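You operate a simulated robot arm through the tools that you are given. There is no shell and no other tool.

The job below is to be done with a simulated robot arm. You get a single attempt, and the scene is never put back.

## Task
Park the magnifier, move the disc to the green tray, wipe the soot off the glass and light the table.
Fine: use the felt block and put it back. What is to be rubbed or washed off counts as gone when no trace of it is left.

The check looks at the end state, three seconds after you hand in, the way a careful person would. Anything else that was tipped, shoved, dropped, spilled or broken makes it a failure.

## Robot
A 7-joint arm with a two-finger parallel gripper, fixed in place. Base frame: the origin is on the floor under the middle of its stand, x ahead of it, y to its left, z up. Lengths are in m, angles in rad, forces in N, time in s.
It reaches about 1.372 m from its shoulder. Its first joint turns from -2.601 to 2.601 rad. Payload 3.43 kg.
Tool frame: the origin (TCP) lies between the finger pads and is the grasp point; the fingertips stand 0.03 m ahead of it; z points along the fingers, y is the line along which they close. Largest opening 0.094 m; finger width 0.028, thickness 0.01; the body of the gripper, 0.05 by 0.096 m, starts 0.055 m behind the TCP.
Orientation is told as [roll, pitch, yaw] about the base's x, y, z axes, in that order, counted from this pose: with the fingers straight down and closing along the base's y, the tool's x points along the base's -x, its y along +y and its z along -z.

## Interface
- The arm moves only by the tool drive_tool. Its argument "deltas" is a list that holds one entry, the list of rows, each a list of 7 numbers: the opening, from 0 (shut) to 1 (fully open), then the shift along the tool's x, y, z in units of 50 mm (1.0 is 50 mm), then the turn, a rotation vector about the tool's x, y, z in units of 6 degrees (1.0 is 6 degrees). In form: [[[claw, tx, ty, tz, wx, wy, wz], ...]]. A call has 1 to 20 rows; each row shifts and turns the commanded pose from where the row before left it, along the tool's axes as they then stand. A call with a number of a shift or a turn outside -1 to 1 is refused whole. Rows are played at 5 a second. More than 0.05 m and 0.15 rad between two rows, or a gripper value outside its range, and nothing of the call is played. Where a pose cannot be reached the arm comes as near as it can. A force on the tool above 70 N (or 10 N above the force at the start of the call, whichever is more), or a blocked arm, ends the call early, and 0.2 s more pass. Each finger travels about 0.045 m/s and halts on what it meets, pressing with about 27 N; the grip force reading is that of the motor and also rises with nothing between the fingers. The clock runs only during rows and for 0.2 s after the last one: add rows that do not move to give the fingers time. It gives the time, the measured TCP pose, the force on the tool (base axes), the opening and the grip force at its end, in the units of the frame above (readings bear some noise), with the torque about the TCP (base axes, N m) and any sound that the robot's microphone picked up, and new pictures: "views" is both (left out), scene, wrist or none.
- Cameras (640 x 400 px; columns grow to the right, rows downward): "scene" is fixed at [0.4, 0.6503, 1.6945]; the picture's right is [-0.53, -0.85, 0.00], its down [-0.59, 0.37, -0.71] and it looks along [0.60, -0.38, -0.70] (base axes); focal length 344 px, centre (320, 200). "wrist" rides on the gripper at [0.076, 0.014, -0.102] in the tool frame; the picture's right is [-0.18, 0.98, 0.00], its down [-0.75, -0.14, -0.64] and it looks along [-0.63, -0.12, 0.77] (tool axes); focal length 243 px, centre (320, 200). There is no depth. A picture from a camera that has moved, and an enlarged one, comes with that camera's place and axes in the base frame and with its lens.
- inspect(camera, box): a new picture of the part [left, top, right, bottom] of that camera's present view, enlarged. No time passes.
- job_done(): hands the job in; it is judged then, once.

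Places have to be worked out from the pictures, the camera data and where the tool is seen. Open the gripper and draw the arm clear of the work before you hand the job in, unless the task says otherwise.

The tools are called after "Call:" as a command line: name --argument value ..., lists and objects as JSON in quotes. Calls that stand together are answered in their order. drive_tool: Moves the arm, as the interface text tells. Its arguments: {"type":"object","properties":{"deltas":{"type":"array","items":{"type":"array","items":{"type":"array","items":{"type":"number"}}}},"views":{"type":"string","enum":["both","scene","wrist","none"]}},"required":["deltas"]} The other tools are called the same way: inspect (camera, box) takes an enlarged picture of a part of a camera's view; job_done () hands the job in.

At the start:

```text
time_s: 0.0
eef_pos: [0.9884, -0.0324, 1.1824]
tool_rot: [-0.001, -0.001, -0.001]
ft_force: [0.4, -0.3, 0.6]
ft_torque: [-0.01, -0.01, 0.0]
finger_gap: 0.094
finger_force: 0.0
```

scene: 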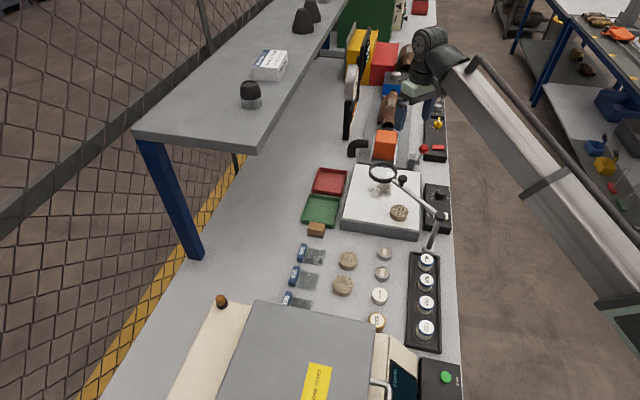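
wrist: 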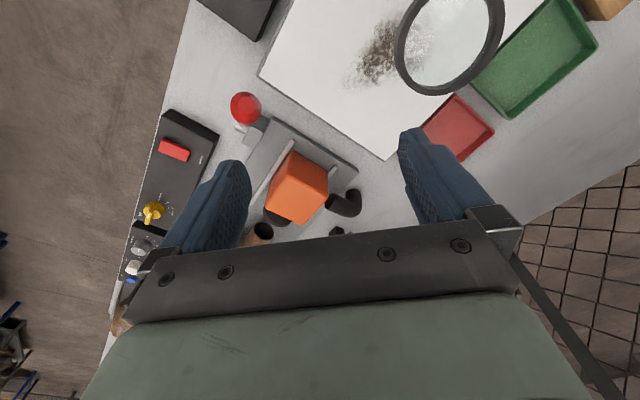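

I'll begin by looking closely at the scene: the light table, the magnifier, the trays and the switch box all seem to be in the middle of the view.

Call:
inspect --camera "scene" --box '[290, 140, 460, 250]'

Call:
inspect --camera "scene" --box '[260, 230, 470, 360]'

Call:
inspect --camera "scene" --box '[320, 0, 470, 170]'

Call:
inspect --camera "wrist" --box '[120, 0, 640, 250]'

```text
3.64 times, centred on (375, 195) of scene
camera zoom: at [0.4, 0.6503, 1.6945], right [-0.53, -0.85, 0.0], down [-0.59, 0.37, -0.71], along [0.6, -0.38, -0.7], focal length 1252 px, centre (120, 218)
```

zoom: 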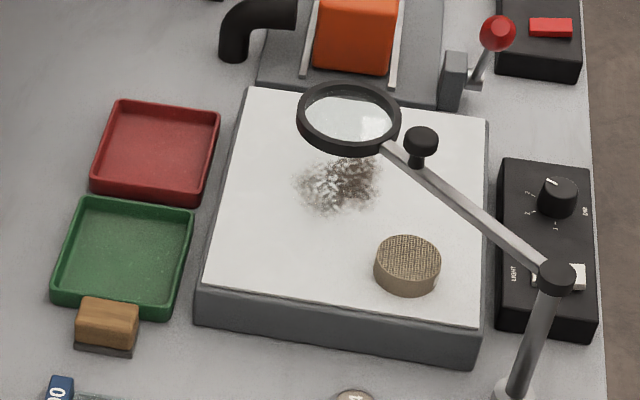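

```text
3.05 times, centred on (365, 295) of scene
camera zoom: at [0.4, 0.6503, 1.6945], right [-0.53, -0.85, 0.0], down [-0.59, 0.37, -0.71], along [0.6, -0.38, -0.7], focal length 1049 px, centre (183, -90)
```

zoom: 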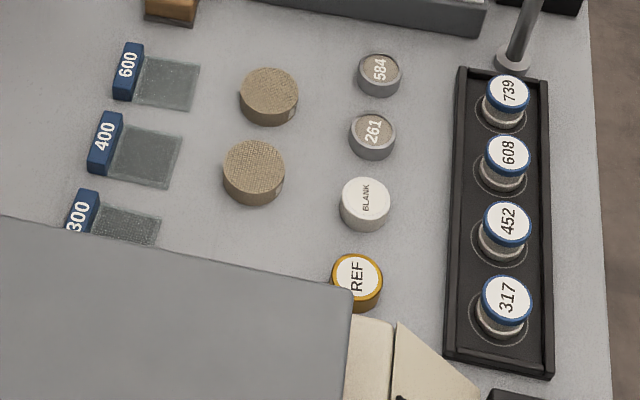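

```text
2.35 times, centred on (395, 85) of scene
camera zoom: at [0.4, 0.6503, 1.6945], right [-0.53, -0.85, 0.0], down [-0.59, 0.37, -0.71], along [0.6, -0.38, -0.7], focal length 810 px, centre (144, 471)
```

zoom: 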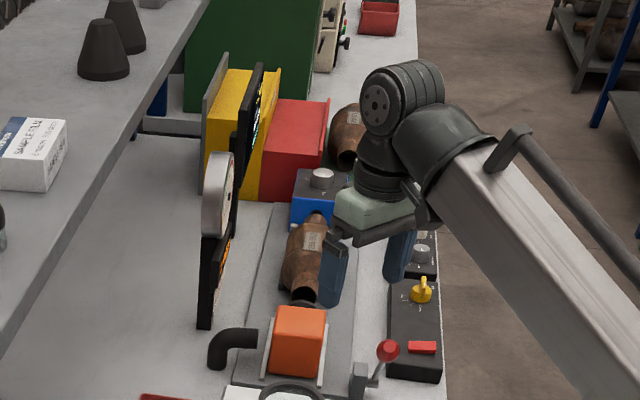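

```text
1.23 times, centred on (380, 125) of wrist
camera zoom: at [0.9116, -0.0176, 1.2867], right [0.18, 0.98, 0.0], down [0.75, -0.14, 0.64], along [0.63, -0.12, -0.77], focal length 299 px, centre (246, 292)
```

zoom: 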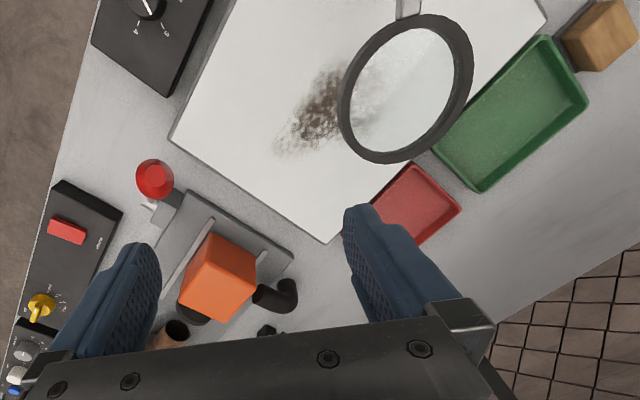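

The plate top is at about z 0.945 and the bench at about 0.90. The magnifier post is near (0.75, 0.06), with its lens over the soot at about (0.96, 0.07, 1.035). I'll pull the arm back and up to get a clear wrist view of the work area.

Call:
drive_tool --deltas '[[[1, 0.75, 0.29, -0.37, 0, 0, 0], [1, 0.75, 0.29, -0.37, 0, 0, 0], [1, 0.75, 0.29, -0.37, 0, 0, 0], [1, 0.75, 0.29, -0.37, 0, 0, 0], [1, 0.75, 0.29, -0.37, 0, 0, 0], [1, 0.75, 0.29, -0.37, 0, 0, 0], [1, 0.75, 0.29, -0.37, 0, 0, 0], [1, 0.75, 0.29, -0.37, 0, 0, 0], [1, 0.75, 0.29, -0.37, 0, 0, 0], [1, 0, 0, 0, 0, 0, 0]]]' --views "both"

```text
time_s: 0.7
eef_pos: [0.918, -0.0031, 1.2171]
tool_rot: [-0.002, -0.026, 0.006]
ft_force: [8.7, 3.5, -12.5]
ft_torque: [-0.44, -0.13, -0.34]
finger_gap: 0.094
finger_force: 0.1
out of reach, approached as far as the arm can: row 3
stopped in row 3: the force on the tool passed its limit at 79 N (the readings are from after the stop); the commanded pose is now the measured one
camera wrist: at [0.8398, 0.0112, 1.3186], right [0.18, 0.98, 0.0], down [0.74, -0.13, 0.66], along [0.65, -0.12, -0.75], focal length 243 px, centre (320, 200)
```

scene: 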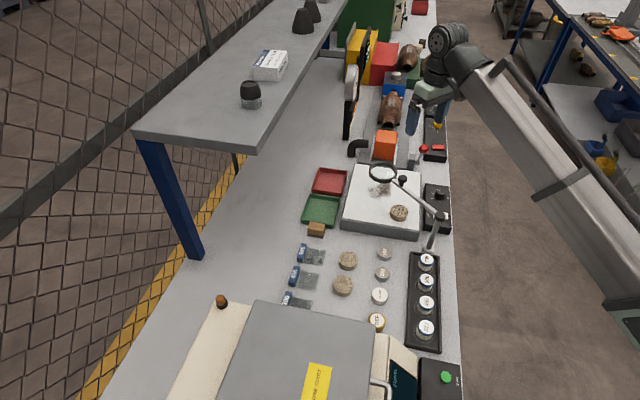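
wrist: 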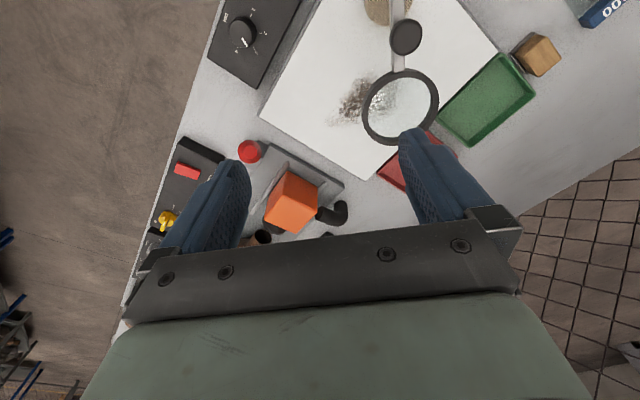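

The arm refused to go back and up any further with the fingers straight down, probably a joint limit. I'll check that it is settled, then retreat at a constant height in small steps.

Call:
drive_tool --deltas '[[[1, 0, 0, 0, 0, 0, 0], [1, 0.4, 0.2, 0, 0, 0, 0], [1, 0.4, 0.2, 0, 0, 0, 0], [1, 0, 0, 0, 0, 0, 0]]]' --views "none"

```text
time_s: 1.4
eef_pos: [0.8971, 0.008, 1.2147]
tool_rot: [-0.004, -0.035, 0.017]
ft_force: [8.9, 2.6, -14.4]
ft_torque: [-0.28, -0.16, -0.24]
finger_gap: 0.0944
finger_force: 0.1
stopped in row 3: the force on the tool passed its limit at 78 N (the readings are from after the stop); the commanded pose is now the measured one
```

There is a steady force on the tool of about 17 N, so something is touching, possibly the arm's own links. I'll ease forward and down and see whether it goes away.

Call:
drive_tool --deltas '[[[1, -0.4, 0, 0.4, 0, 0, 0], [1, -0.4, 0, 0.4, 0, 0, 0], [1, 0, 0, 0, 0, 0, 0], [1, 0, 0, 0, 0, 0, 0]]]' --views "scene"

Call:
inspect --camera "scene" --box '[380, 0, 640, 163]'

```text
time_s: 2.4
eef_pos: [0.9368, 0.0085, 1.176]
tool_rot: [-0.005, -0.033, 0.018]
ft_force: [-0.6, 0.9, 0.4]
ft_torque: [0.01, 0.02, 0.0]
finger_gap: 0.0942
finger_force: 0.2
```

scene: 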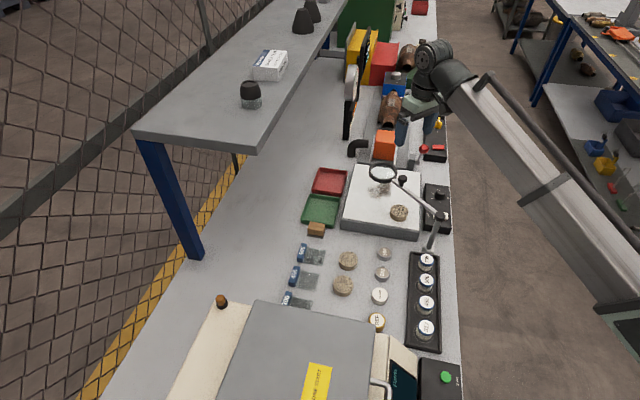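

```text
2.45 times, centred on (510, 82) of scene
camera zoom: at [0.4, 0.6503, 1.6945], right [-0.53, -0.85, 0.0], down [-0.59, 0.37, -0.71], along [0.6, -0.38, -0.7], focal length 845 px, centre (-146, 491)
```

zoom: 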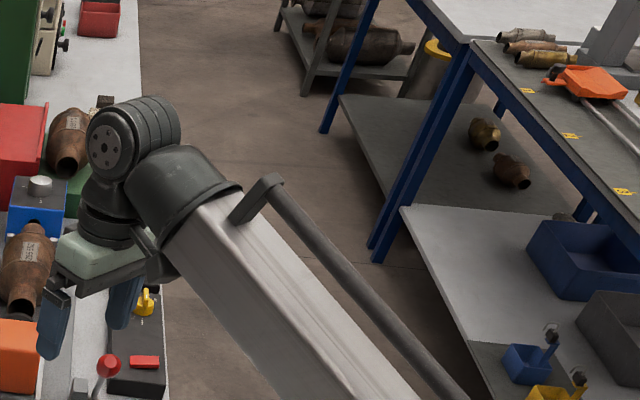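

The force is gone, so it was self-contact between the hand and forearm at high, near poses. I'll stay lower, and look at what the wrist camera sees now.

Call:
inspect --camera "wrist" --box '[140, 0, 540, 250]'

Call:
inspect --camera "scene" --box '[360, 150, 470, 260]'

Call:
inspect --camera "scene" --box '[290, 190, 360, 250]'

```text
1.60 times, centred on (340, 125) of wrist
camera zoom: at [0.8577, 0.0233, 1.2778], right [0.17, 0.99, 0.0], down [0.73, -0.13, 0.67], along [0.66, -0.11, -0.75], focal length 388 px, centre (288, 320)
```

zoom: 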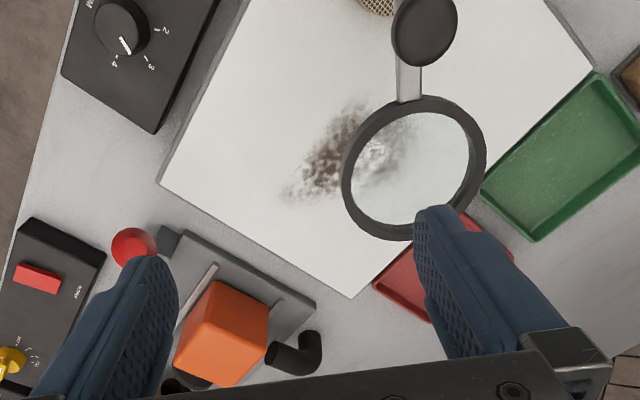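

```text
3.64 times, centred on (415, 205) of scene
camera zoom: at [0.4, 0.6503, 1.6945], right [-0.53, -0.85, 0.0], down [-0.59, 0.37, -0.71], along [0.6, -0.38, -0.7], focal length 1252 px, centre (-26, 182)
```

zoom: 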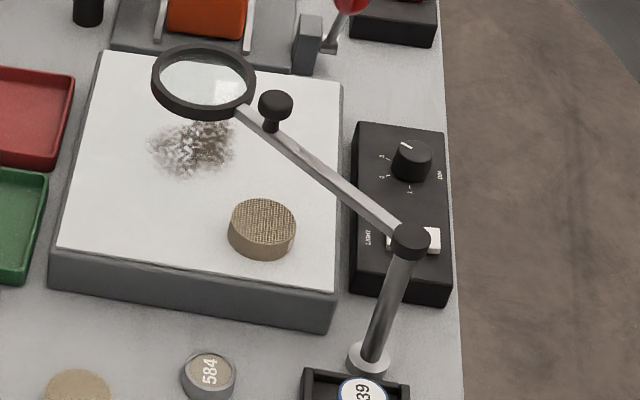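

```text
6.67 times, centred on (325, 220) of scene
camera zoom: at [0.4, 0.6503, 1.6945], right [-0.53, -0.85, 0.0], down [-0.59, 0.37, -0.71], along [0.6, -0.38, -0.7], focal length 2295 px, centre (287, 67)
```

zoom: 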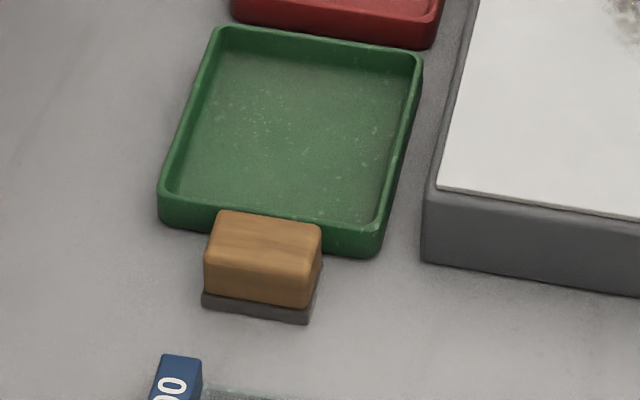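

The knob on the magnifier arm is at about (0.885, 0.076, 1.073), and the arm pivots about the post at about (0.742, 0.068). I'll straighten the tool and hover above the knob so I can straddle it.

Call:
drive_tool --deltas '[[[1, 0.25, 0.33, 0.23, 0, 0.1, 0.05], [1, 0.25, 0.33, 0.23, 0, 0.1, 0.05], [1, 0.25, 0.33, 0.23, 0, 0.1, 0.05], [1, 0.25, 0.33, 0.23, 0, 0, 0], [1, 0, 0, 0, 0, 0, 0]]]' --views "both"

Call:
inspect --camera "wrist" --box '[140, 0, 540, 250]'

Call:
inspect --camera "scene" --box '[340, 110, 470, 240]'

```text
time_s: 3.5
eef_pos: [0.8886, 0.0736, 1.1287]
tool_rot: [-0.004, -0.002, 0.002]
ft_force: [0.0, -0.8, 0.5]
ft_torque: [0.04, 0.02, -0.02]
finger_gap: 0.0935
finger_force: 0.0
camera wrist: at [0.8123, 0.0898, 1.232], right [0.18, 0.98, 0.0], down [0.75, -0.14, 0.64], along [0.63, -0.12, -0.77], focal length 243 px, centre (320, 200)
```

scene: 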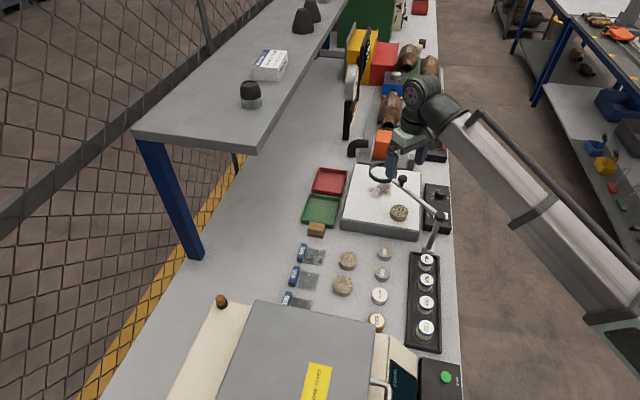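
wrist: 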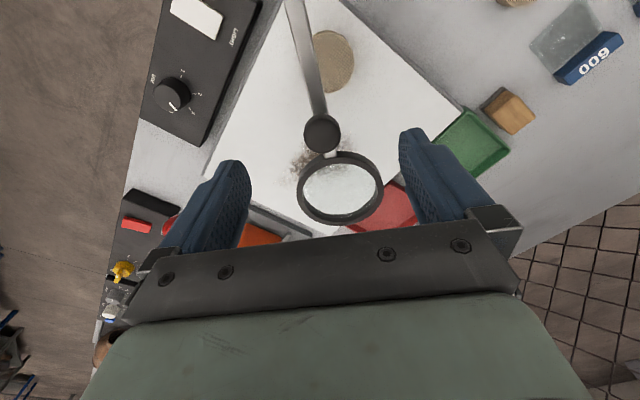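

```text
1.60 times, centred on (340, 125) of wrist
camera zoom: at [0.8123, 0.0898, 1.232], right [0.18, 0.98, 0.0], down [0.75, -0.14, 0.64], along [0.63, -0.12, -0.77], focal length 388 px, centre (288, 320)
```

zoom: 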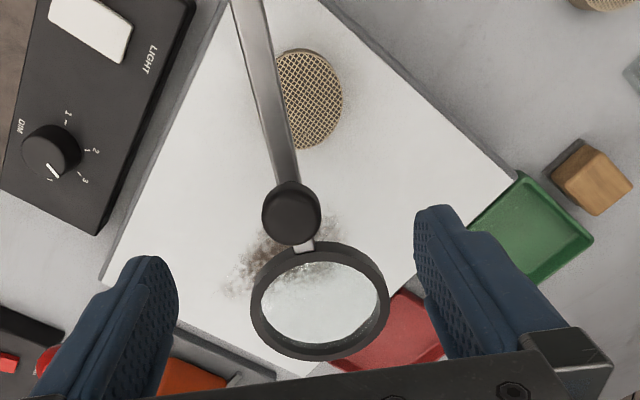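

```text
3.08 times, centred on (405, 175) of scene
camera zoom: at [0.4, 0.6503, 1.6945], right [-0.53, -0.85, 0.0], down [-0.59, 0.37, -0.71], along [0.6, -0.38, -0.7], focal length 1059 px, centre (58, 277)
```

zoom: 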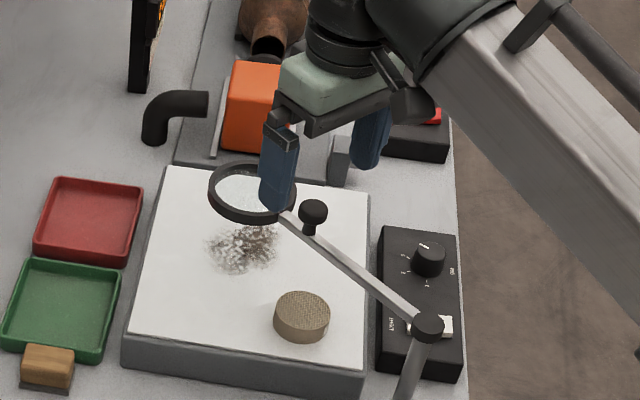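

The knob sits between the fingers, slightly toward the robot. I'll descend to straddle the knob and bar, then narrow the fingers to cage them loosely.

Call:
drive_tool --deltas '[[[1, 0.11, 0.07, 0, 0, 0, 0], [1, 0, 0, 0.46, 0, 0, 0], [1, 0, 0, 0.46, 0, 0, 0], [1, 0, 0, 0.46, 0, 0, 0], [0.7, 0, 0, 0, 0, 0, 0], [0.45, 0, 0, 0, 0, 0, 0], [0.45, 0, 0, 0, 0, 0, 0], [0.45, 0, 0, 0, 0, 0, 0]]]' --views "both"

Call:
inspect --camera "wrist" --box '[140, 0, 540, 250]'

Call:
inspect --camera "scene" --box '[340, 110, 470, 240]'

```text
time_s: 5.3
eef_pos: [0.8806, 0.078, 1.059]
tool_rot: [-0.003, 0.001, 0.001]
ft_force: [-0.5, 0.3, 0.1]
ft_torque: [-0.03, -0.02, 0.0]
finger_gap: 0.0423
finger_force: 0.0
camera wrist: at [0.8051, 0.0935, 1.163], right [0.18, 0.98, 0.0], down [0.75, -0.14, 0.64], along [0.63, -0.12, -0.77], focal length 243 px, centre (320, 200)
```

scene: 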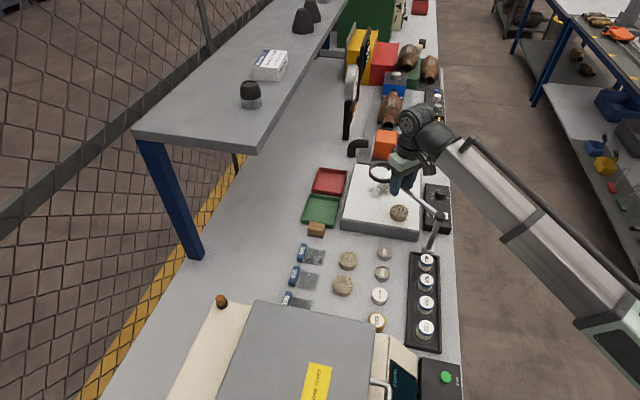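
wrist: 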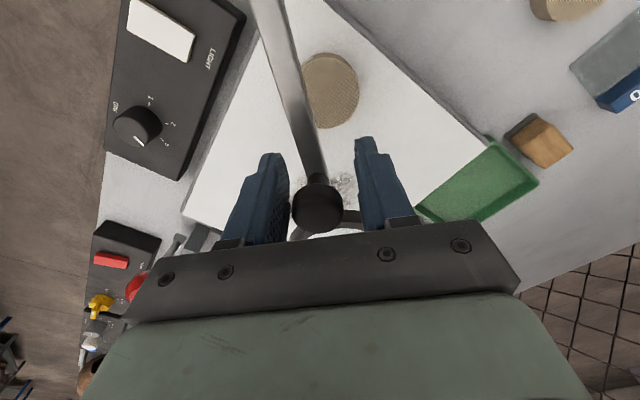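

```text
1.60 times, centred on (340, 125) of wrist
camera zoom: at [0.8051, 0.0935, 1.163], right [0.18, 0.98, 0.0], down [0.75, -0.14, 0.64], along [0.63, -0.12, -0.77], focal length 388 px, centre (288, 320)
```

zoom: 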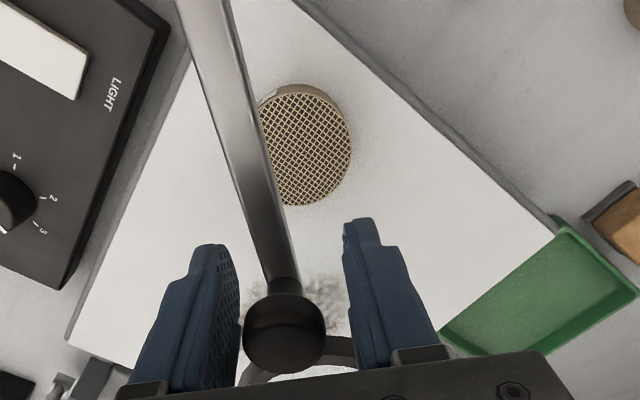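

```text
3.08 times, centred on (405, 175) of scene
camera zoom: at [0.4, 0.6503, 1.6945], right [-0.53, -0.85, 0.0], down [-0.59, 0.37, -0.71], along [0.6, -0.38, -0.7], focal length 1059 px, centre (58, 277)
```

zoom: 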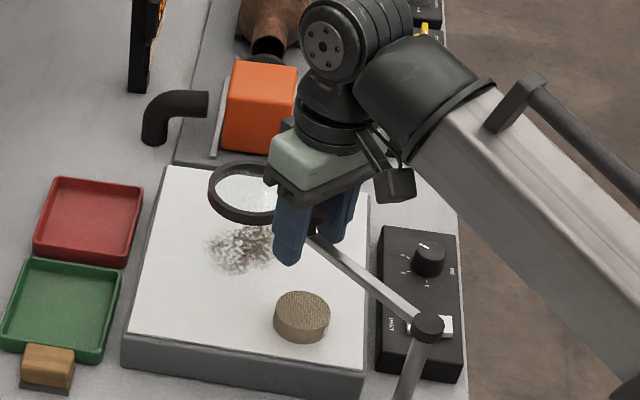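

The fingers loosely cage the knob. I'll try a small counter-clockwise swing about the post, with the tool turning along, and watch the forces.

Call:
drive_tool --deltas '[[[0.45, 0.01, 0.24, 0, 0, 0, -0.83], [0.45, 0.01, 0.24, 0, 0, 0, -0.83], [0.45, 0.01, 0.24, 0, 0, 0, -0.83], [0.45, 0.01, 0.24, 0, 0, 0, -0.83], [0.45, 0, 0, 0, 0, 0, 0]]]' --views "both"

```text
time_s: 6.5
eef_pos: [0.8733, 0.125, 1.0597]
tool_rot: [-0.003, 0.001, 0.35]
ft_force: [0.1, -0.9, 0.4]
ft_torque: [0.02, 0.0, -0.05]
finger_gap: 0.0424
finger_force: 0.1
camera wrist: at [0.7969, 0.1141, 1.1638], right [-0.16, 0.99, 0.0], down [0.76, 0.13, 0.64], along [0.63, 0.1, -0.77], focal length 243 px, centre (320, 200)
```

scene: 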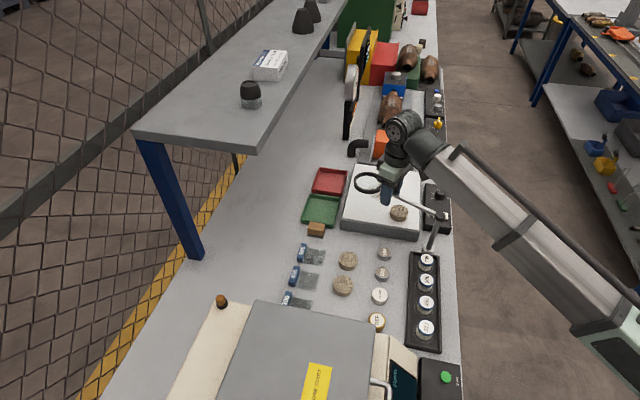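
wrist: 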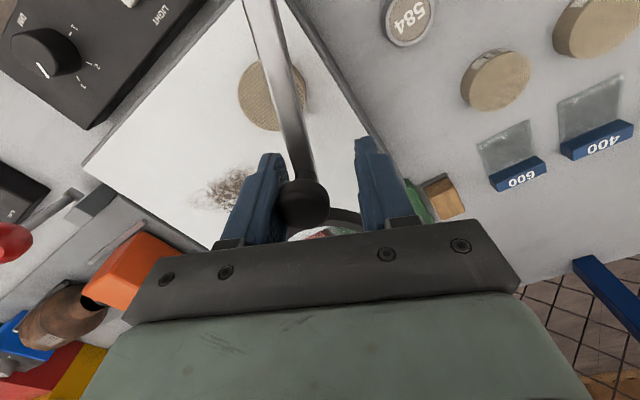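

The magnifier swings freely with almost no force. I'll continue the arc by another 35°.

Call:
drive_tool --deltas '[[[0.45, 0.01, 0.24, 0, 0, 0, -0.83], [0.45, 0.01, 0.24, 0, 0, 0, -0.83], [0.45, 0.01, 0.24, 0, 0, 0, -0.83], [0.45, 0.01, 0.24, 0, 0, 0, -0.83], [0.45, 0.01, 0.24, 0, 0, 0, -0.83], [0.45, 0.01, 0.24, 0, 0, 0, -0.83], [0.45, 0.01, 0.24, 0, 0, 0, -0.83], [0.45, 0, 0, 0, 0, 0, 0]]]' --views "both"

```text
time_s: 8.3
eef_pos: [0.8262, 0.1835, 1.0601]
tool_rot: [-0.012, 0.01, 0.951]
ft_force: [28.3, -52.7, 2.2]
ft_torque: [0.72, -0.22, -0.7]
finger_gap: 0.0725
finger_force: 26.3
camera wrist: at [0.7699, 0.133, 1.164], right [-0.69, 0.72, -0.01], down [0.55, 0.54, 0.64], along [0.47, 0.43, -0.77], focal length 243 px, centre (320, 200)
```

scene: 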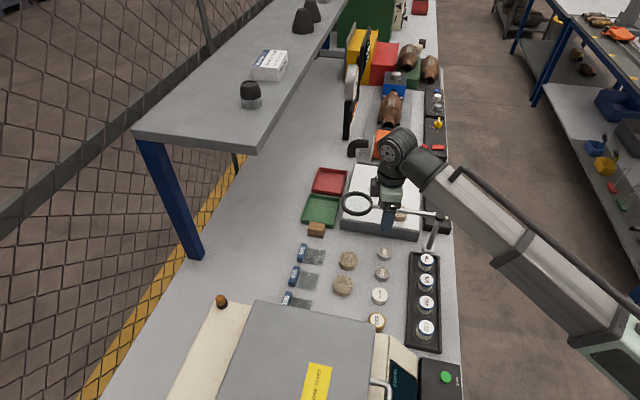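
wrist: 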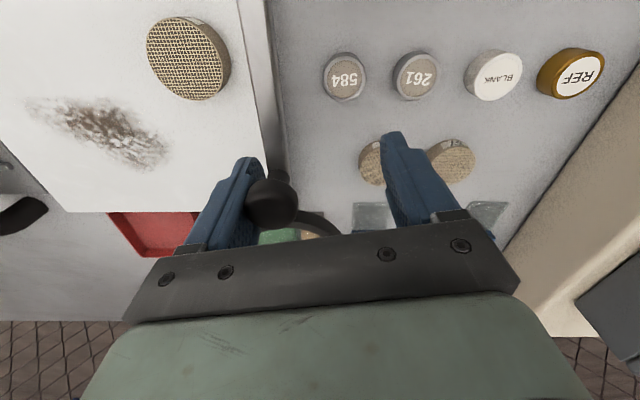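

The arm met a hard stop with the bar along the near edge of the plate, about 45° in base axes. I'll back the finger off right away and look closely at where the lens stands.

Call:
drive_tool --deltas '[[[0.75, 0.01, -0.24, 0, 0, 0, 0.83], [0.75, 0.01, -0.24, 0, 0, 0, 0.83], [0.75, 0, 0, 0, 0, 0, 0], [0.75, 0, 0, 0, 0, 0, 0]]]' --views "both"

Call:
inspect --camera "scene" --box '[320, 140, 470, 260]'

Call:
inspect --camera "wrist" --box '[140, 0, 540, 250]'

```text
time_s: 9.3
eef_pos: [0.8418, 0.1764, 1.0601]
tool_rot: [-0.003, 0.003, 0.783]
ft_force: [-0.3, 0.4, 0.6]
ft_torque: [0.0, -0.01, 0.0]
finger_gap: 0.0701
finger_force: 0.0
camera wrist: at [0.7779, 0.134, 1.164], right [-0.56, 0.83, 0.0], down [0.63, 0.43, 0.64], along [0.53, 0.36, -0.77], focal length 243 px, centre (320, 200)
```

scene: 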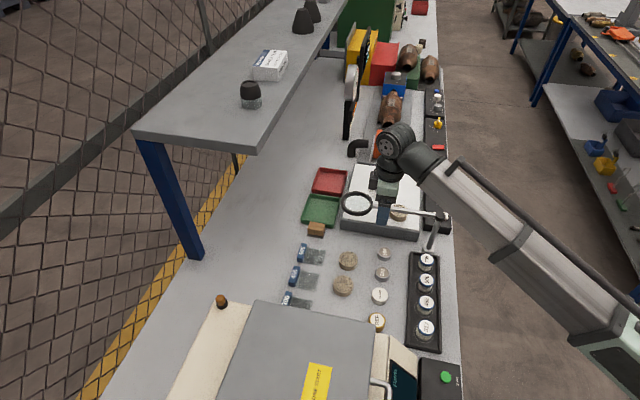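
wrist: 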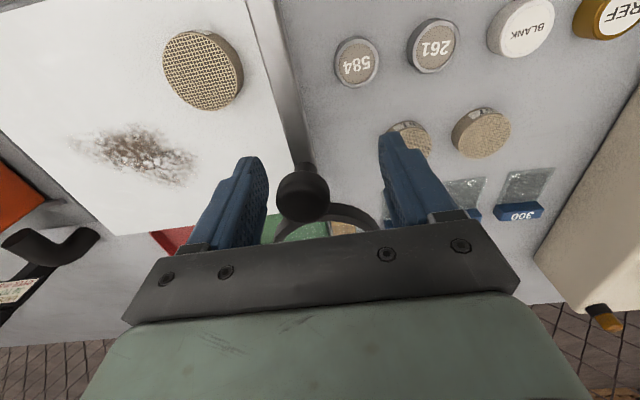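

```text
3.33 times, centred on (395, 200) of scene
camera zoom: at [0.4, 0.6503, 1.6945], right [-0.53, -0.85, 0.0], down [-0.59, 0.37, -0.71], along [0.6, -0.38, -0.7], focal length 1148 px, centre (70, 200)
```

zoom: 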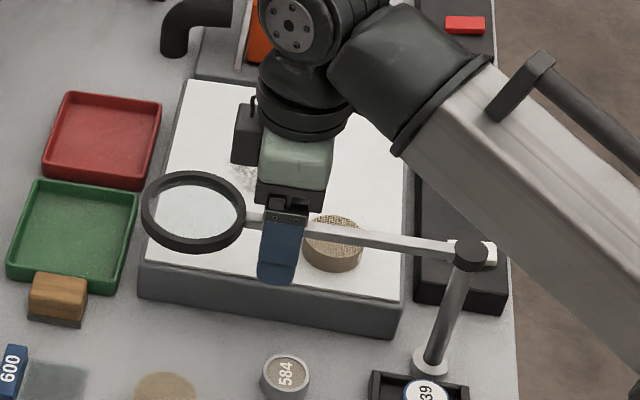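

```text
1.60 times, centred on (340, 125) of wrist
camera zoom: at [0.7779, 0.134, 1.164], right [-0.56, 0.83, 0.0], down [0.63, 0.43, 0.64], along [0.53, 0.36, -0.77], focal length 388 px, centre (288, 320)
```

zoom: 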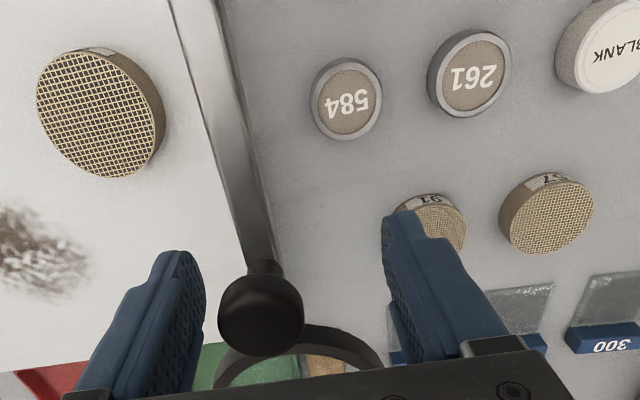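

The lens centre is at about (0.894, 0.221), and its ring still overlaps the plate edge slightly, so this end does not look like a proper park. I'll swing the other way to find that end, re-caging the knob first.

Call:
drive_tool --deltas '[[[0.45, 0.12, 0, 0, 0, 0, 0], [0.45, 0.01, -0.24, 0, 0, 0, 0.83], [0.45, 0.01, -0.24, 0, 0, 0, 0.83], [0.45, 0.01, -0.24, 0, 0, 0, 0.83], [0.45, 0.01, -0.24, 0, 0, 0, 0.83], [0.45, 0.01, -0.24, 0, 0, 0, 0.83], [0.45, 0.01, -0.24, 0, 0, 0, 0.83], [0.45, 0.01, -0.24, 0, 0, 0, 0.83], [0.45, 0.01, -0.24, 0, 0, 0, 0.83], [0.45, 0.01, -0.24, 0, 0, 0, 0.83], [0.45, 0.01, -0.24, 0, 0, 0, 0.83], [0.45, 0, 0, 0, 0, 0, 0]]]' --views "both"

```text
time_s: 11.9
eef_pos: [0.8766, 0.0642, 1.0602]
tool_rot: [-0.005, 0.0, -0.086]
ft_force: [0.0, 0.6, -0.8]
ft_torque: [0.01, 0.0, 0.03]
finger_gap: 0.0422
finger_force: 0.2
camera wrist: at [0.8024, 0.0861, 1.1645], right [0.27, 0.96, 0.0], down [0.74, -0.2, 0.64], along [0.62, -0.18, -0.77], focal length 243 px, centre (320, 200)
```

scene: 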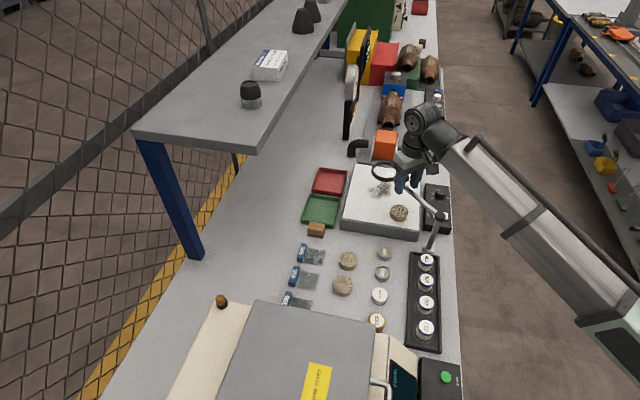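
wrist: 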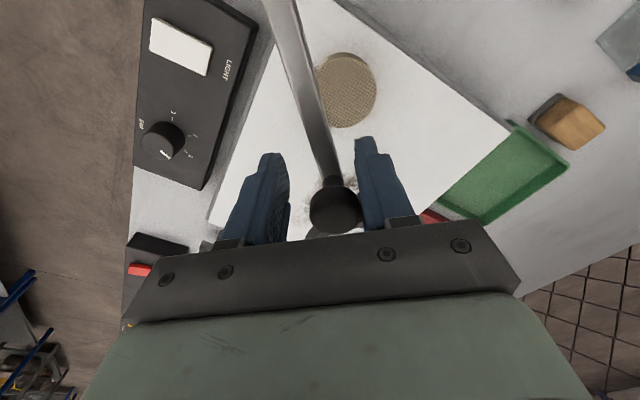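

I'm back near the start angle with no resistance. I'll keep going clockwise in short chunks and watch the gap and the force.

Call:
drive_tool --deltas '[[[0.45, -0.01, -0.24, 0, 0, 0, 0.83], [0.45, -0.01, -0.24, 0, 0, 0, 0.83], [0.45, -0.01, -0.24, 0, 0, 0, 0.83], [0.45, -0.01, -0.24, 0, 0, 0, 0.83], [0.45, -0.01, -0.24, 0, 0, 0, 0.83], [0.45, 0, 0, 0, 0, 0, 0]]]' --views "both"

```text
time_s: 13.3
eef_pos: [0.8644, 0.0035, 1.0599]
tool_rot: [-0.004, -0.003, -0.52]
ft_force: [0.0, 2.2, 0.1]
ft_torque: [-0.01, 0.0, 0.04]
finger_gap: 0.0437
finger_force: 1.0
camera wrist: at [0.8057, 0.0559, 1.1643], right [0.65, 0.76, 0.0], down [0.58, -0.49, 0.64], along [0.49, -0.42, -0.76], focal length 243 px, centre (320, 200)
```

scene: 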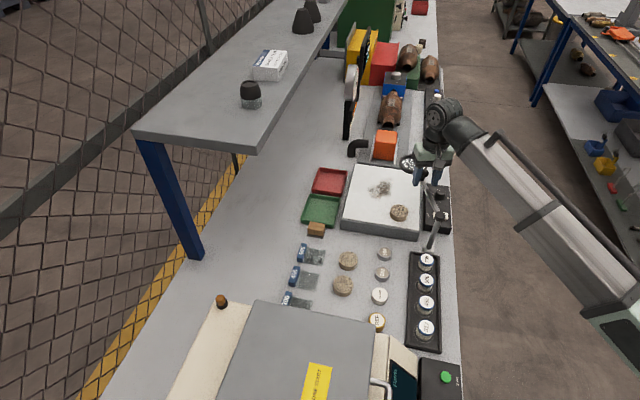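
wrist: 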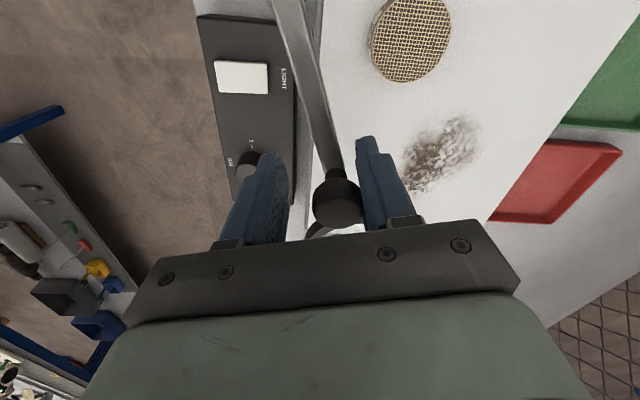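

Only about 2 N, likely hinge friction. I'll continue clockwise in small chunks.

Call:
drive_tool --deltas '[[[0.45, 0.0, -0.24, 0, 0, 0, 0.83], [0.45, 0.0, -0.24, 0, 0, 0, 0.83], [0.45, 0, 0, 0, 0, 0, 0]]]' --views "none"

```text
time_s: 14.2
eef_pos: [0.8533, -0.01, 1.0604]
tool_rot: [0.008, 0.0, -0.689]
ft_force: [22.5, 51.6, -0.8]
ft_torque: [-0.51, 0.13, 0.87]
finger_gap: 0.0782
finger_force: 27.0
```

There is another stop at about -25°, where the lens would still be over the glass. I'll back off and look before deciding.

Call:
drive_tool --deltas '[[[0.8, 0.0, 0.24, 0, 0, 0, -0.83], [0.8, 0.0, 0.24, 0, 0, 0, -0.83], [0.8, 0, 0, 0, 0, 0, 0]]]' --views "both"

Call:
inspect --camera "scene" --box '[340, 120, 470, 250]'

Call:
inspect --camera "wrist" --box '[140, 0, 540, 250]'

```text
time_s: 14.9
eef_pos: [0.8647, 0.0044, 1.0612]
tool_rot: [-0.002, -0.003, -0.521]
ft_force: [-0.6, -0.2, -0.8]
ft_torque: [0.05, -0.01, -0.02]
finger_gap: 0.0749
finger_force: 0.0
camera wrist: at [0.8065, 0.0559, 1.1647], right [0.65, 0.76, 0.0], down [0.58, -0.49, 0.64], along [0.49, -0.42, -0.76], focal length 243 px, centre (320, 200)
```

scene: 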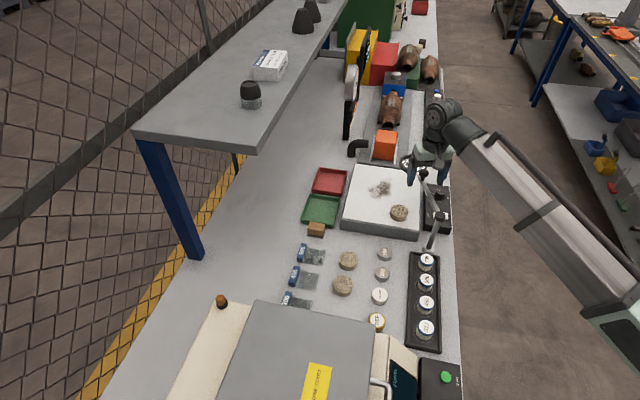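
wrist: 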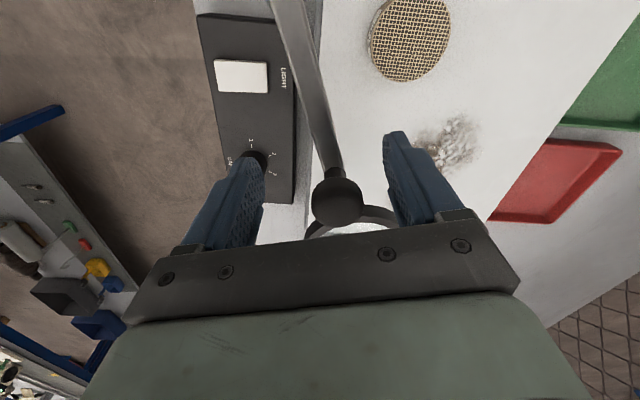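

```text
3.08 times, centred on (405, 185) of scene
camera zoom: at [0.4, 0.6503, 1.6945], right [-0.53, -0.85, 0.0], down [-0.59, 0.37, -0.71], along [0.6, -0.38, -0.7], focal length 1059 px, centre (58, 246)
```

zoom: 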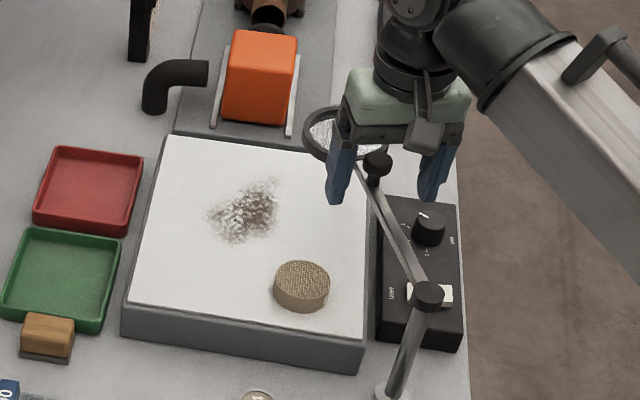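

```text
1.60 times, centred on (340, 125) of wrist
camera zoom: at [0.8065, 0.0559, 1.1647], right [0.65, 0.76, 0.0], down [0.58, -0.49, 0.64], along [0.49, -0.42, -0.76], focal length 388 px, centre (288, 320)
```

zoom: 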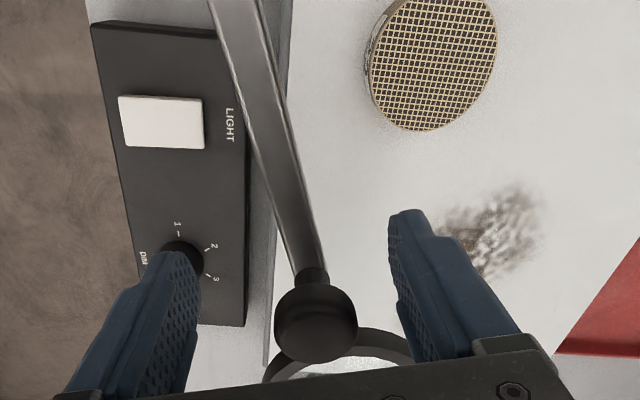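

This end leaves the lens over the glass, so the park position is the other end stop, where the lens swings off past the near edge. I'll swing the arm back counter-clockwise and press it gently against that stop.

Call:
drive_tool --deltas '[[[0.45, 0.015, 0.24, 0, 0, 0, -0.83], [0.45, 0.015, 0.24, 0, 0, 0, -0.83], [0.45, 0.015, 0.24, 0, 0, 0, -0.83], [0.45, 0.015, 0.24, 0, 0, 0, -0.83], [0.45, 0.015, 0.24, 0, 0, 0, -0.83], [0.45, 0.015, 0.24, 0, 0, 0, -0.83], [0.45, 0.015, 0.24, 0, 0, 0, -0.83], [0.45, 0.015, 0.24, 0, 0, 0, -0.83], [0.45, 0.015, 0.24, 0, 0, 0, -0.83], [0.45, 0.015, 0.24, 0, 0, 0, -0.83], [0.45, 0.015, 0.24, 0, 0, 0, -0.83], [0.45, 0.015, 0.24, 0, 0, 0, -0.83], [0.45, 0.015, 0.24, 0, 0, 0, -0.83], [0.45, 0.015, 0.24, 0, 0, 0, -0.83], [0.45, 0, 0, 0, 0, 0, 0]]]' --views "both"

```text
time_s: 18.1
eef_pos: [0.8482, 0.1602, 1.0604]
tool_rot: [-0.002, 0.002, 0.699]
ft_force: [-0.6, 0.6, -0.1]
ft_torque: [-0.02, 0.01, -0.01]
finger_gap: 0.0423
finger_force: 0.0
camera wrist: at [0.7813, 0.1237, 1.1642], right [-0.49, 0.87, 0.0], down [0.67, 0.38, 0.64], along [0.56, 0.31, -0.77], focal length 243 px, centre (320, 200)
```

scene: 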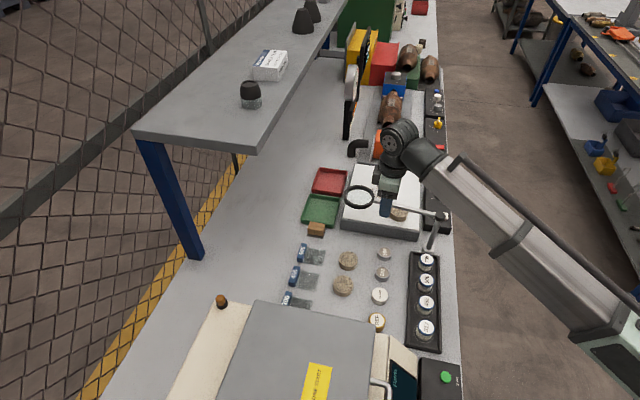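
wrist: 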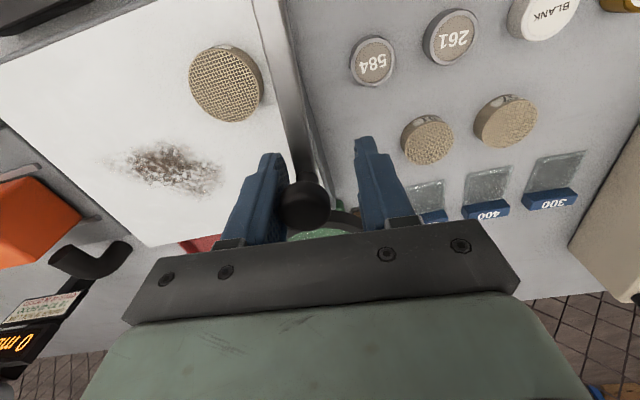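

Now at about 41°. I'll nudge the last few degrees to the stop in smaller steps.

Call:
drive_tool --deltas '[[[0.45, 0.01, 0.146, 0, 0, 0, -0.5], [0.45, 0.01, 0.146, 0, 0, 0, -0.5], [0.45, 0.01, 0.146, 0, 0, 0, -0.5], [0.45, 0, 0, 0, 0, 0, 0]]]' --views "none"

```text
time_s: 19.1
eef_pos: [0.8344, 0.1734, 1.0591]
tool_rot: [-0.006, 0.002, 0.854]
ft_force: [7.2, -11.1, 4.6]
ft_torque: [0.03, -0.03, -0.13]
finger_gap: 0.0494
finger_force: 5.9
```

The magnifier is against its stop at about 13 N. I'll release, open the fingers and rise straight up, clear of the knob.

Call:
drive_tool --deltas '[[[0.9, 0, 0, 0, 0, 0, 0], [0.9, 0, 0, 0, 0, 0, 0], [0.9, 0, 0, 0, 0, 0, 0], [0.9, 0, 0, -0.5, 0, 0, 0], [0.9, 0, 0, -0.5, 0, 0, 0], [0.9, 0, 0, -0.5, 0, 0, 0], [0.9, 0, 0, -0.5, 0, 0, 0], [0.9, 0, 0, 0, 0, 0, 0]]]' --views "both"

Call:
inspect --camera "wrist" --box '[0, 0, 640, 250]'

Call:
inspect --camera "scene" --box '[320, 140, 470, 260]'

```text
time_s: 20.9
eef_pos: [0.8311, 0.1743, 1.1587]
tool_rot: [-0.002, 0.005, 0.852]
ft_force: [-0.5, 0.1, 0.6]
ft_torque: [0.0, 0.0, 0.04]
finger_gap: 0.0847
finger_force: 0.1
camera wrist: at [0.7707, 0.1279, 1.2632], right [-0.62, 0.78, 0.0], down [0.6, 0.48, 0.64], along [0.5, 0.39, -0.77], focal length 243 px, centre (320, 200)
```

scene: 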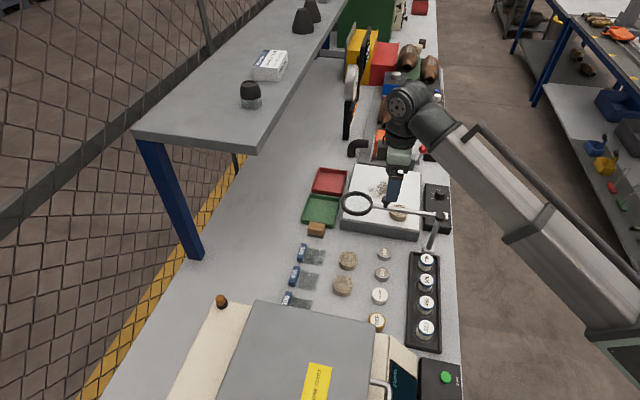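
wrist: 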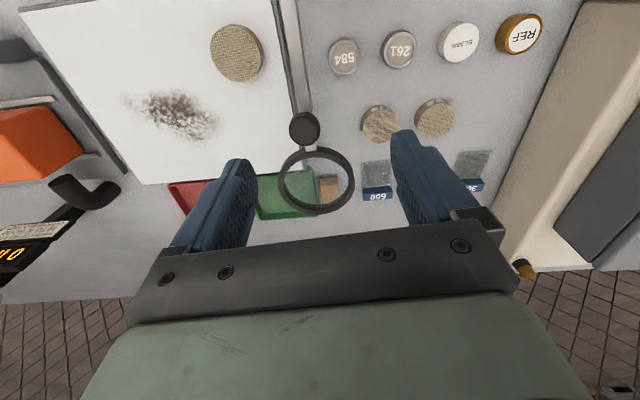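

```text
1.00 times, centred on (320, 125) of wrist (not enlarged: the box is as wide or as high as the picture)
camera zoom: at [0.7707, 0.1279, 1.2632], right [-0.62, 0.78, 0.0], down [0.6, 0.48, 0.64], along [0.5, 0.39, -0.77], focal length 243 px, centre (320, 275)
```

zoom: 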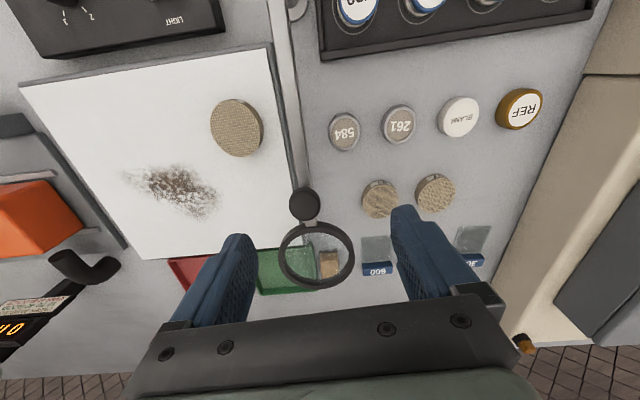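

```text
3.33 times, centred on (395, 200) of scene
camera zoom: at [0.4, 0.6503, 1.6945], right [-0.53, -0.85, 0.0], down [-0.59, 0.37, -0.71], along [0.6, -0.38, -0.7], focal length 1148 px, centre (70, 200)
```

zoom: 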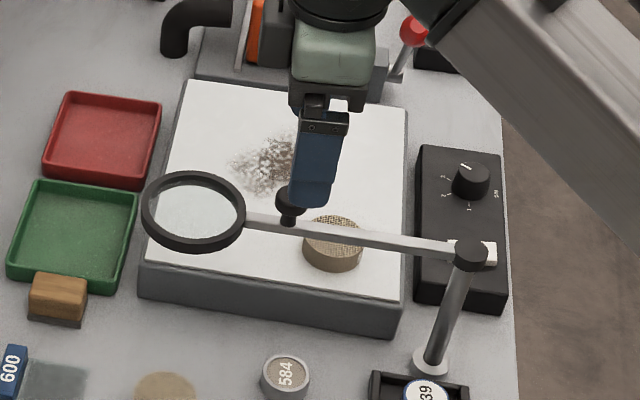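

The bar is parked and the fingers are clear. The disc is at about (0.860, 0.084), diameter about 0.056. I'll move above it with the fingers closing along the bench direction (yaw 45°), clear of the parked bar.

Call:
drive_tool --deltas '[[[0.85, 0.2435, -0.405, 0.145, 0, 0, 0], [0.85, 0.2435, -0.405, 0.145, 0, 0, 0], [0.85, 0.2435, -0.405, 0.145, 0, 0, 0], [0.85, 0.2435, -0.405, 0.145, 0, 0, 0], [0.85, 0, 0, 0, 0, 0, 0.64], [0.85, 0, 0, 0, 0, 0, 0]]]' --views "both"

Call:
inspect --camera "wrist" --box '[120, 0, 520, 250]'

Call:
inspect --camera "scene" --box '[320, 140, 470, 260]'

```text
time_s: 22.4
eef_pos: [0.86, 0.0865, 1.1314]
tool_rot: [-0.003, 0.001, 0.786]
ft_force: [-0.4, 0.6, -0.2]
ft_torque: [-0.04, -0.01, -0.01]
finger_gap: 0.08
finger_force: 0.0
camera wrist: at [0.7969, 0.0443, 1.2349], right [-0.57, 0.82, 0.0], down [0.63, 0.44, 0.64], along [0.53, 0.36, -0.77], focal length 243 px, centre (320, 200)
```

scene: 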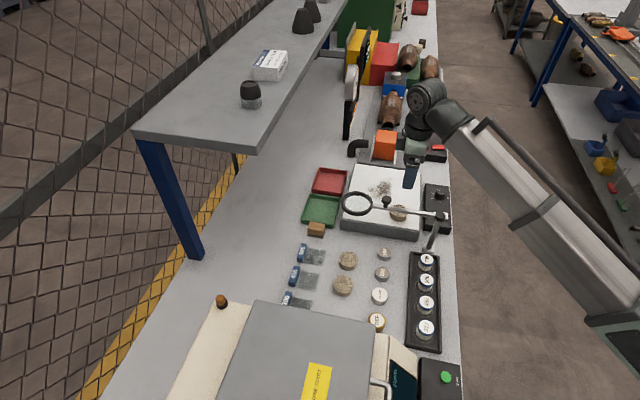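
wrist: 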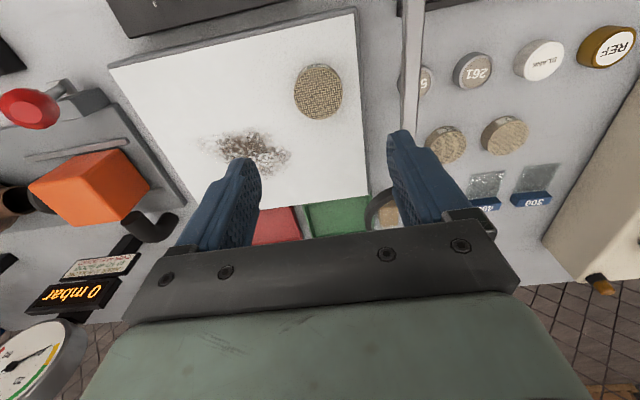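

```text
1.60 times, centred on (320, 125) of wrist
camera zoom: at [0.7969, 0.0443, 1.2349], right [-0.57, 0.82, 0.0], down [0.63, 0.44, 0.64], along [0.53, 0.36, -0.77], focal length 388 px, centre (320, 320)
```

zoom: 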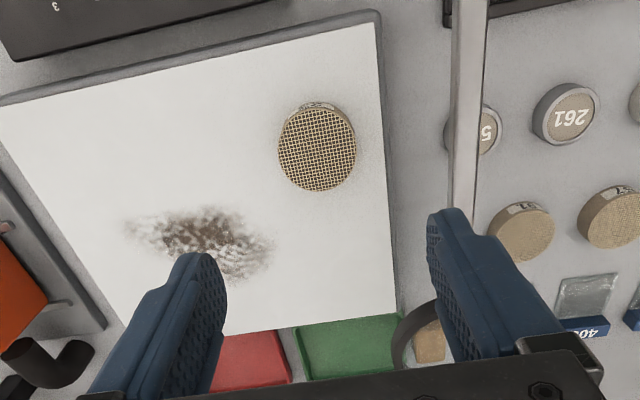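

```text
3.33 times, centred on (395, 200) of scene
camera zoom: at [0.4, 0.6503, 1.6945], right [-0.53, -0.85, 0.0], down [-0.59, 0.37, -0.71], along [0.6, -0.38, -0.7], focal length 1148 px, centre (70, 200)
```

zoom: 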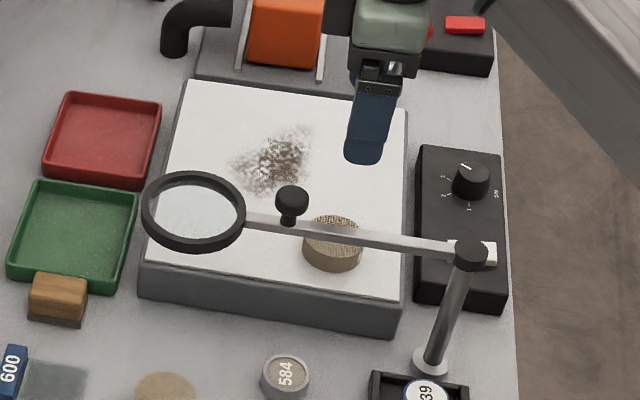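

The disc centre is at about (0.8615, 0.0846) with its top near 0.963. I'll descend straight over it to TCP z of about 0.985, with the bar about 17 mm clear of the gripper body.

Call:
drive_tool --deltas '[[[0.85, 0, -0.05, 0.58, 0, 0, 0], [0.85, 0, 0, 0.58, 0, 0, 0], [0.85, 0, 0, 0.58, 0, 0, 0], [0.85, 0, 0, 0.58, 0, 0, 0], [0.85, 0, 0, 0.58, 0, 0, 0], [0.85, 0, 0, 0, 0, 0, 0]]]' --views "both"

Call:
inspect --camera "wrist" --box '[120, 0, 520, 250]'

Call:
inspect --camera "scene" --box '[360, 150, 450, 240]'

```text
time_s: 23.8
eef_pos: [0.8645, 0.0842, 0.9847]
tool_rot: [-0.003, 0.001, 0.788]
ft_force: [-0.4, -0.3, 0.7]
ft_torque: [0.0, -0.02, 0.02]
finger_gap: 0.0801
finger_force: 0.2
camera wrist: at [0.8012, 0.0428, 1.0883], right [-0.57, 0.82, 0.0], down [0.63, 0.44, 0.64], along [0.53, 0.36, -0.77], focal length 243 px, centre (320, 200)
```

scene: 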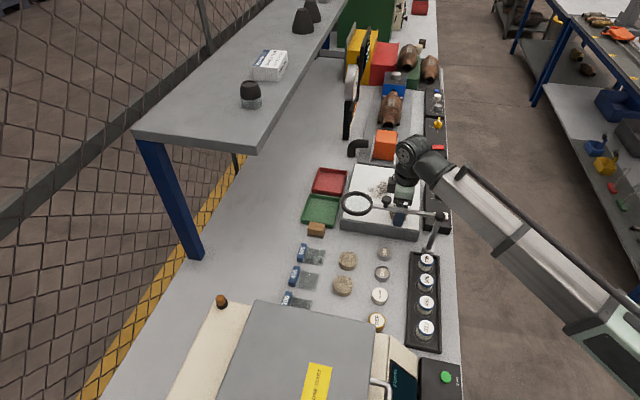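
wrist: 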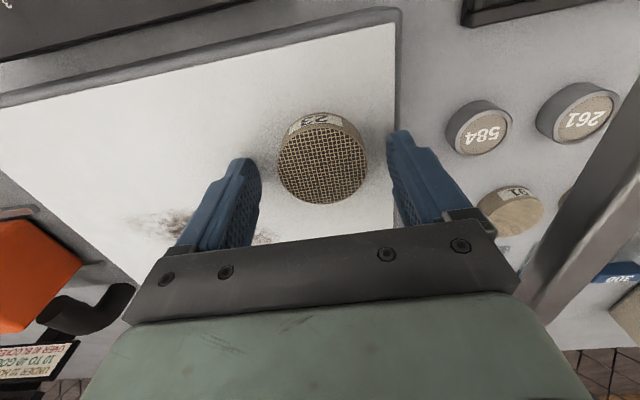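

```text
1.60 times, centred on (320, 125) of wrist
camera zoom: at [0.8012, 0.0428, 1.0883], right [-0.57, 0.82, 0.0], down [0.63, 0.44, 0.64], along [0.53, 0.36, -0.77], focal length 388 px, centre (320, 320)
```

zoom: 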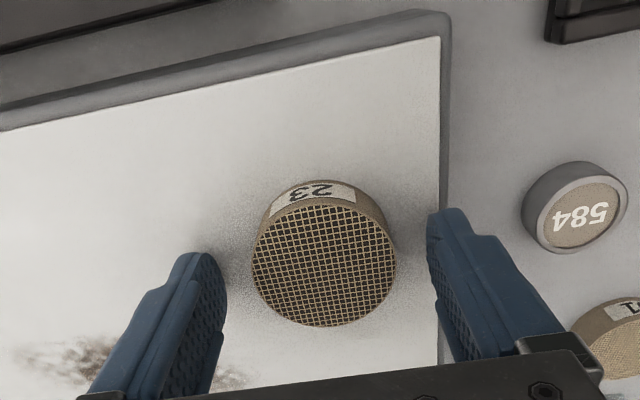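

```text
4.44 times, centred on (405, 195) of scene
camera zoom: at [0.4, 0.6503, 1.6945], right [-0.53, -0.85, 0.0], down [-0.59, 0.37, -0.71], along [0.6, -0.38, -0.7], focal length 1530 px, centre (-58, 222)
```

zoom: 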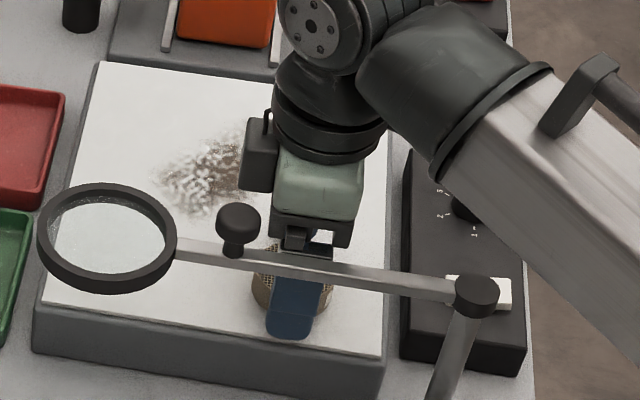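

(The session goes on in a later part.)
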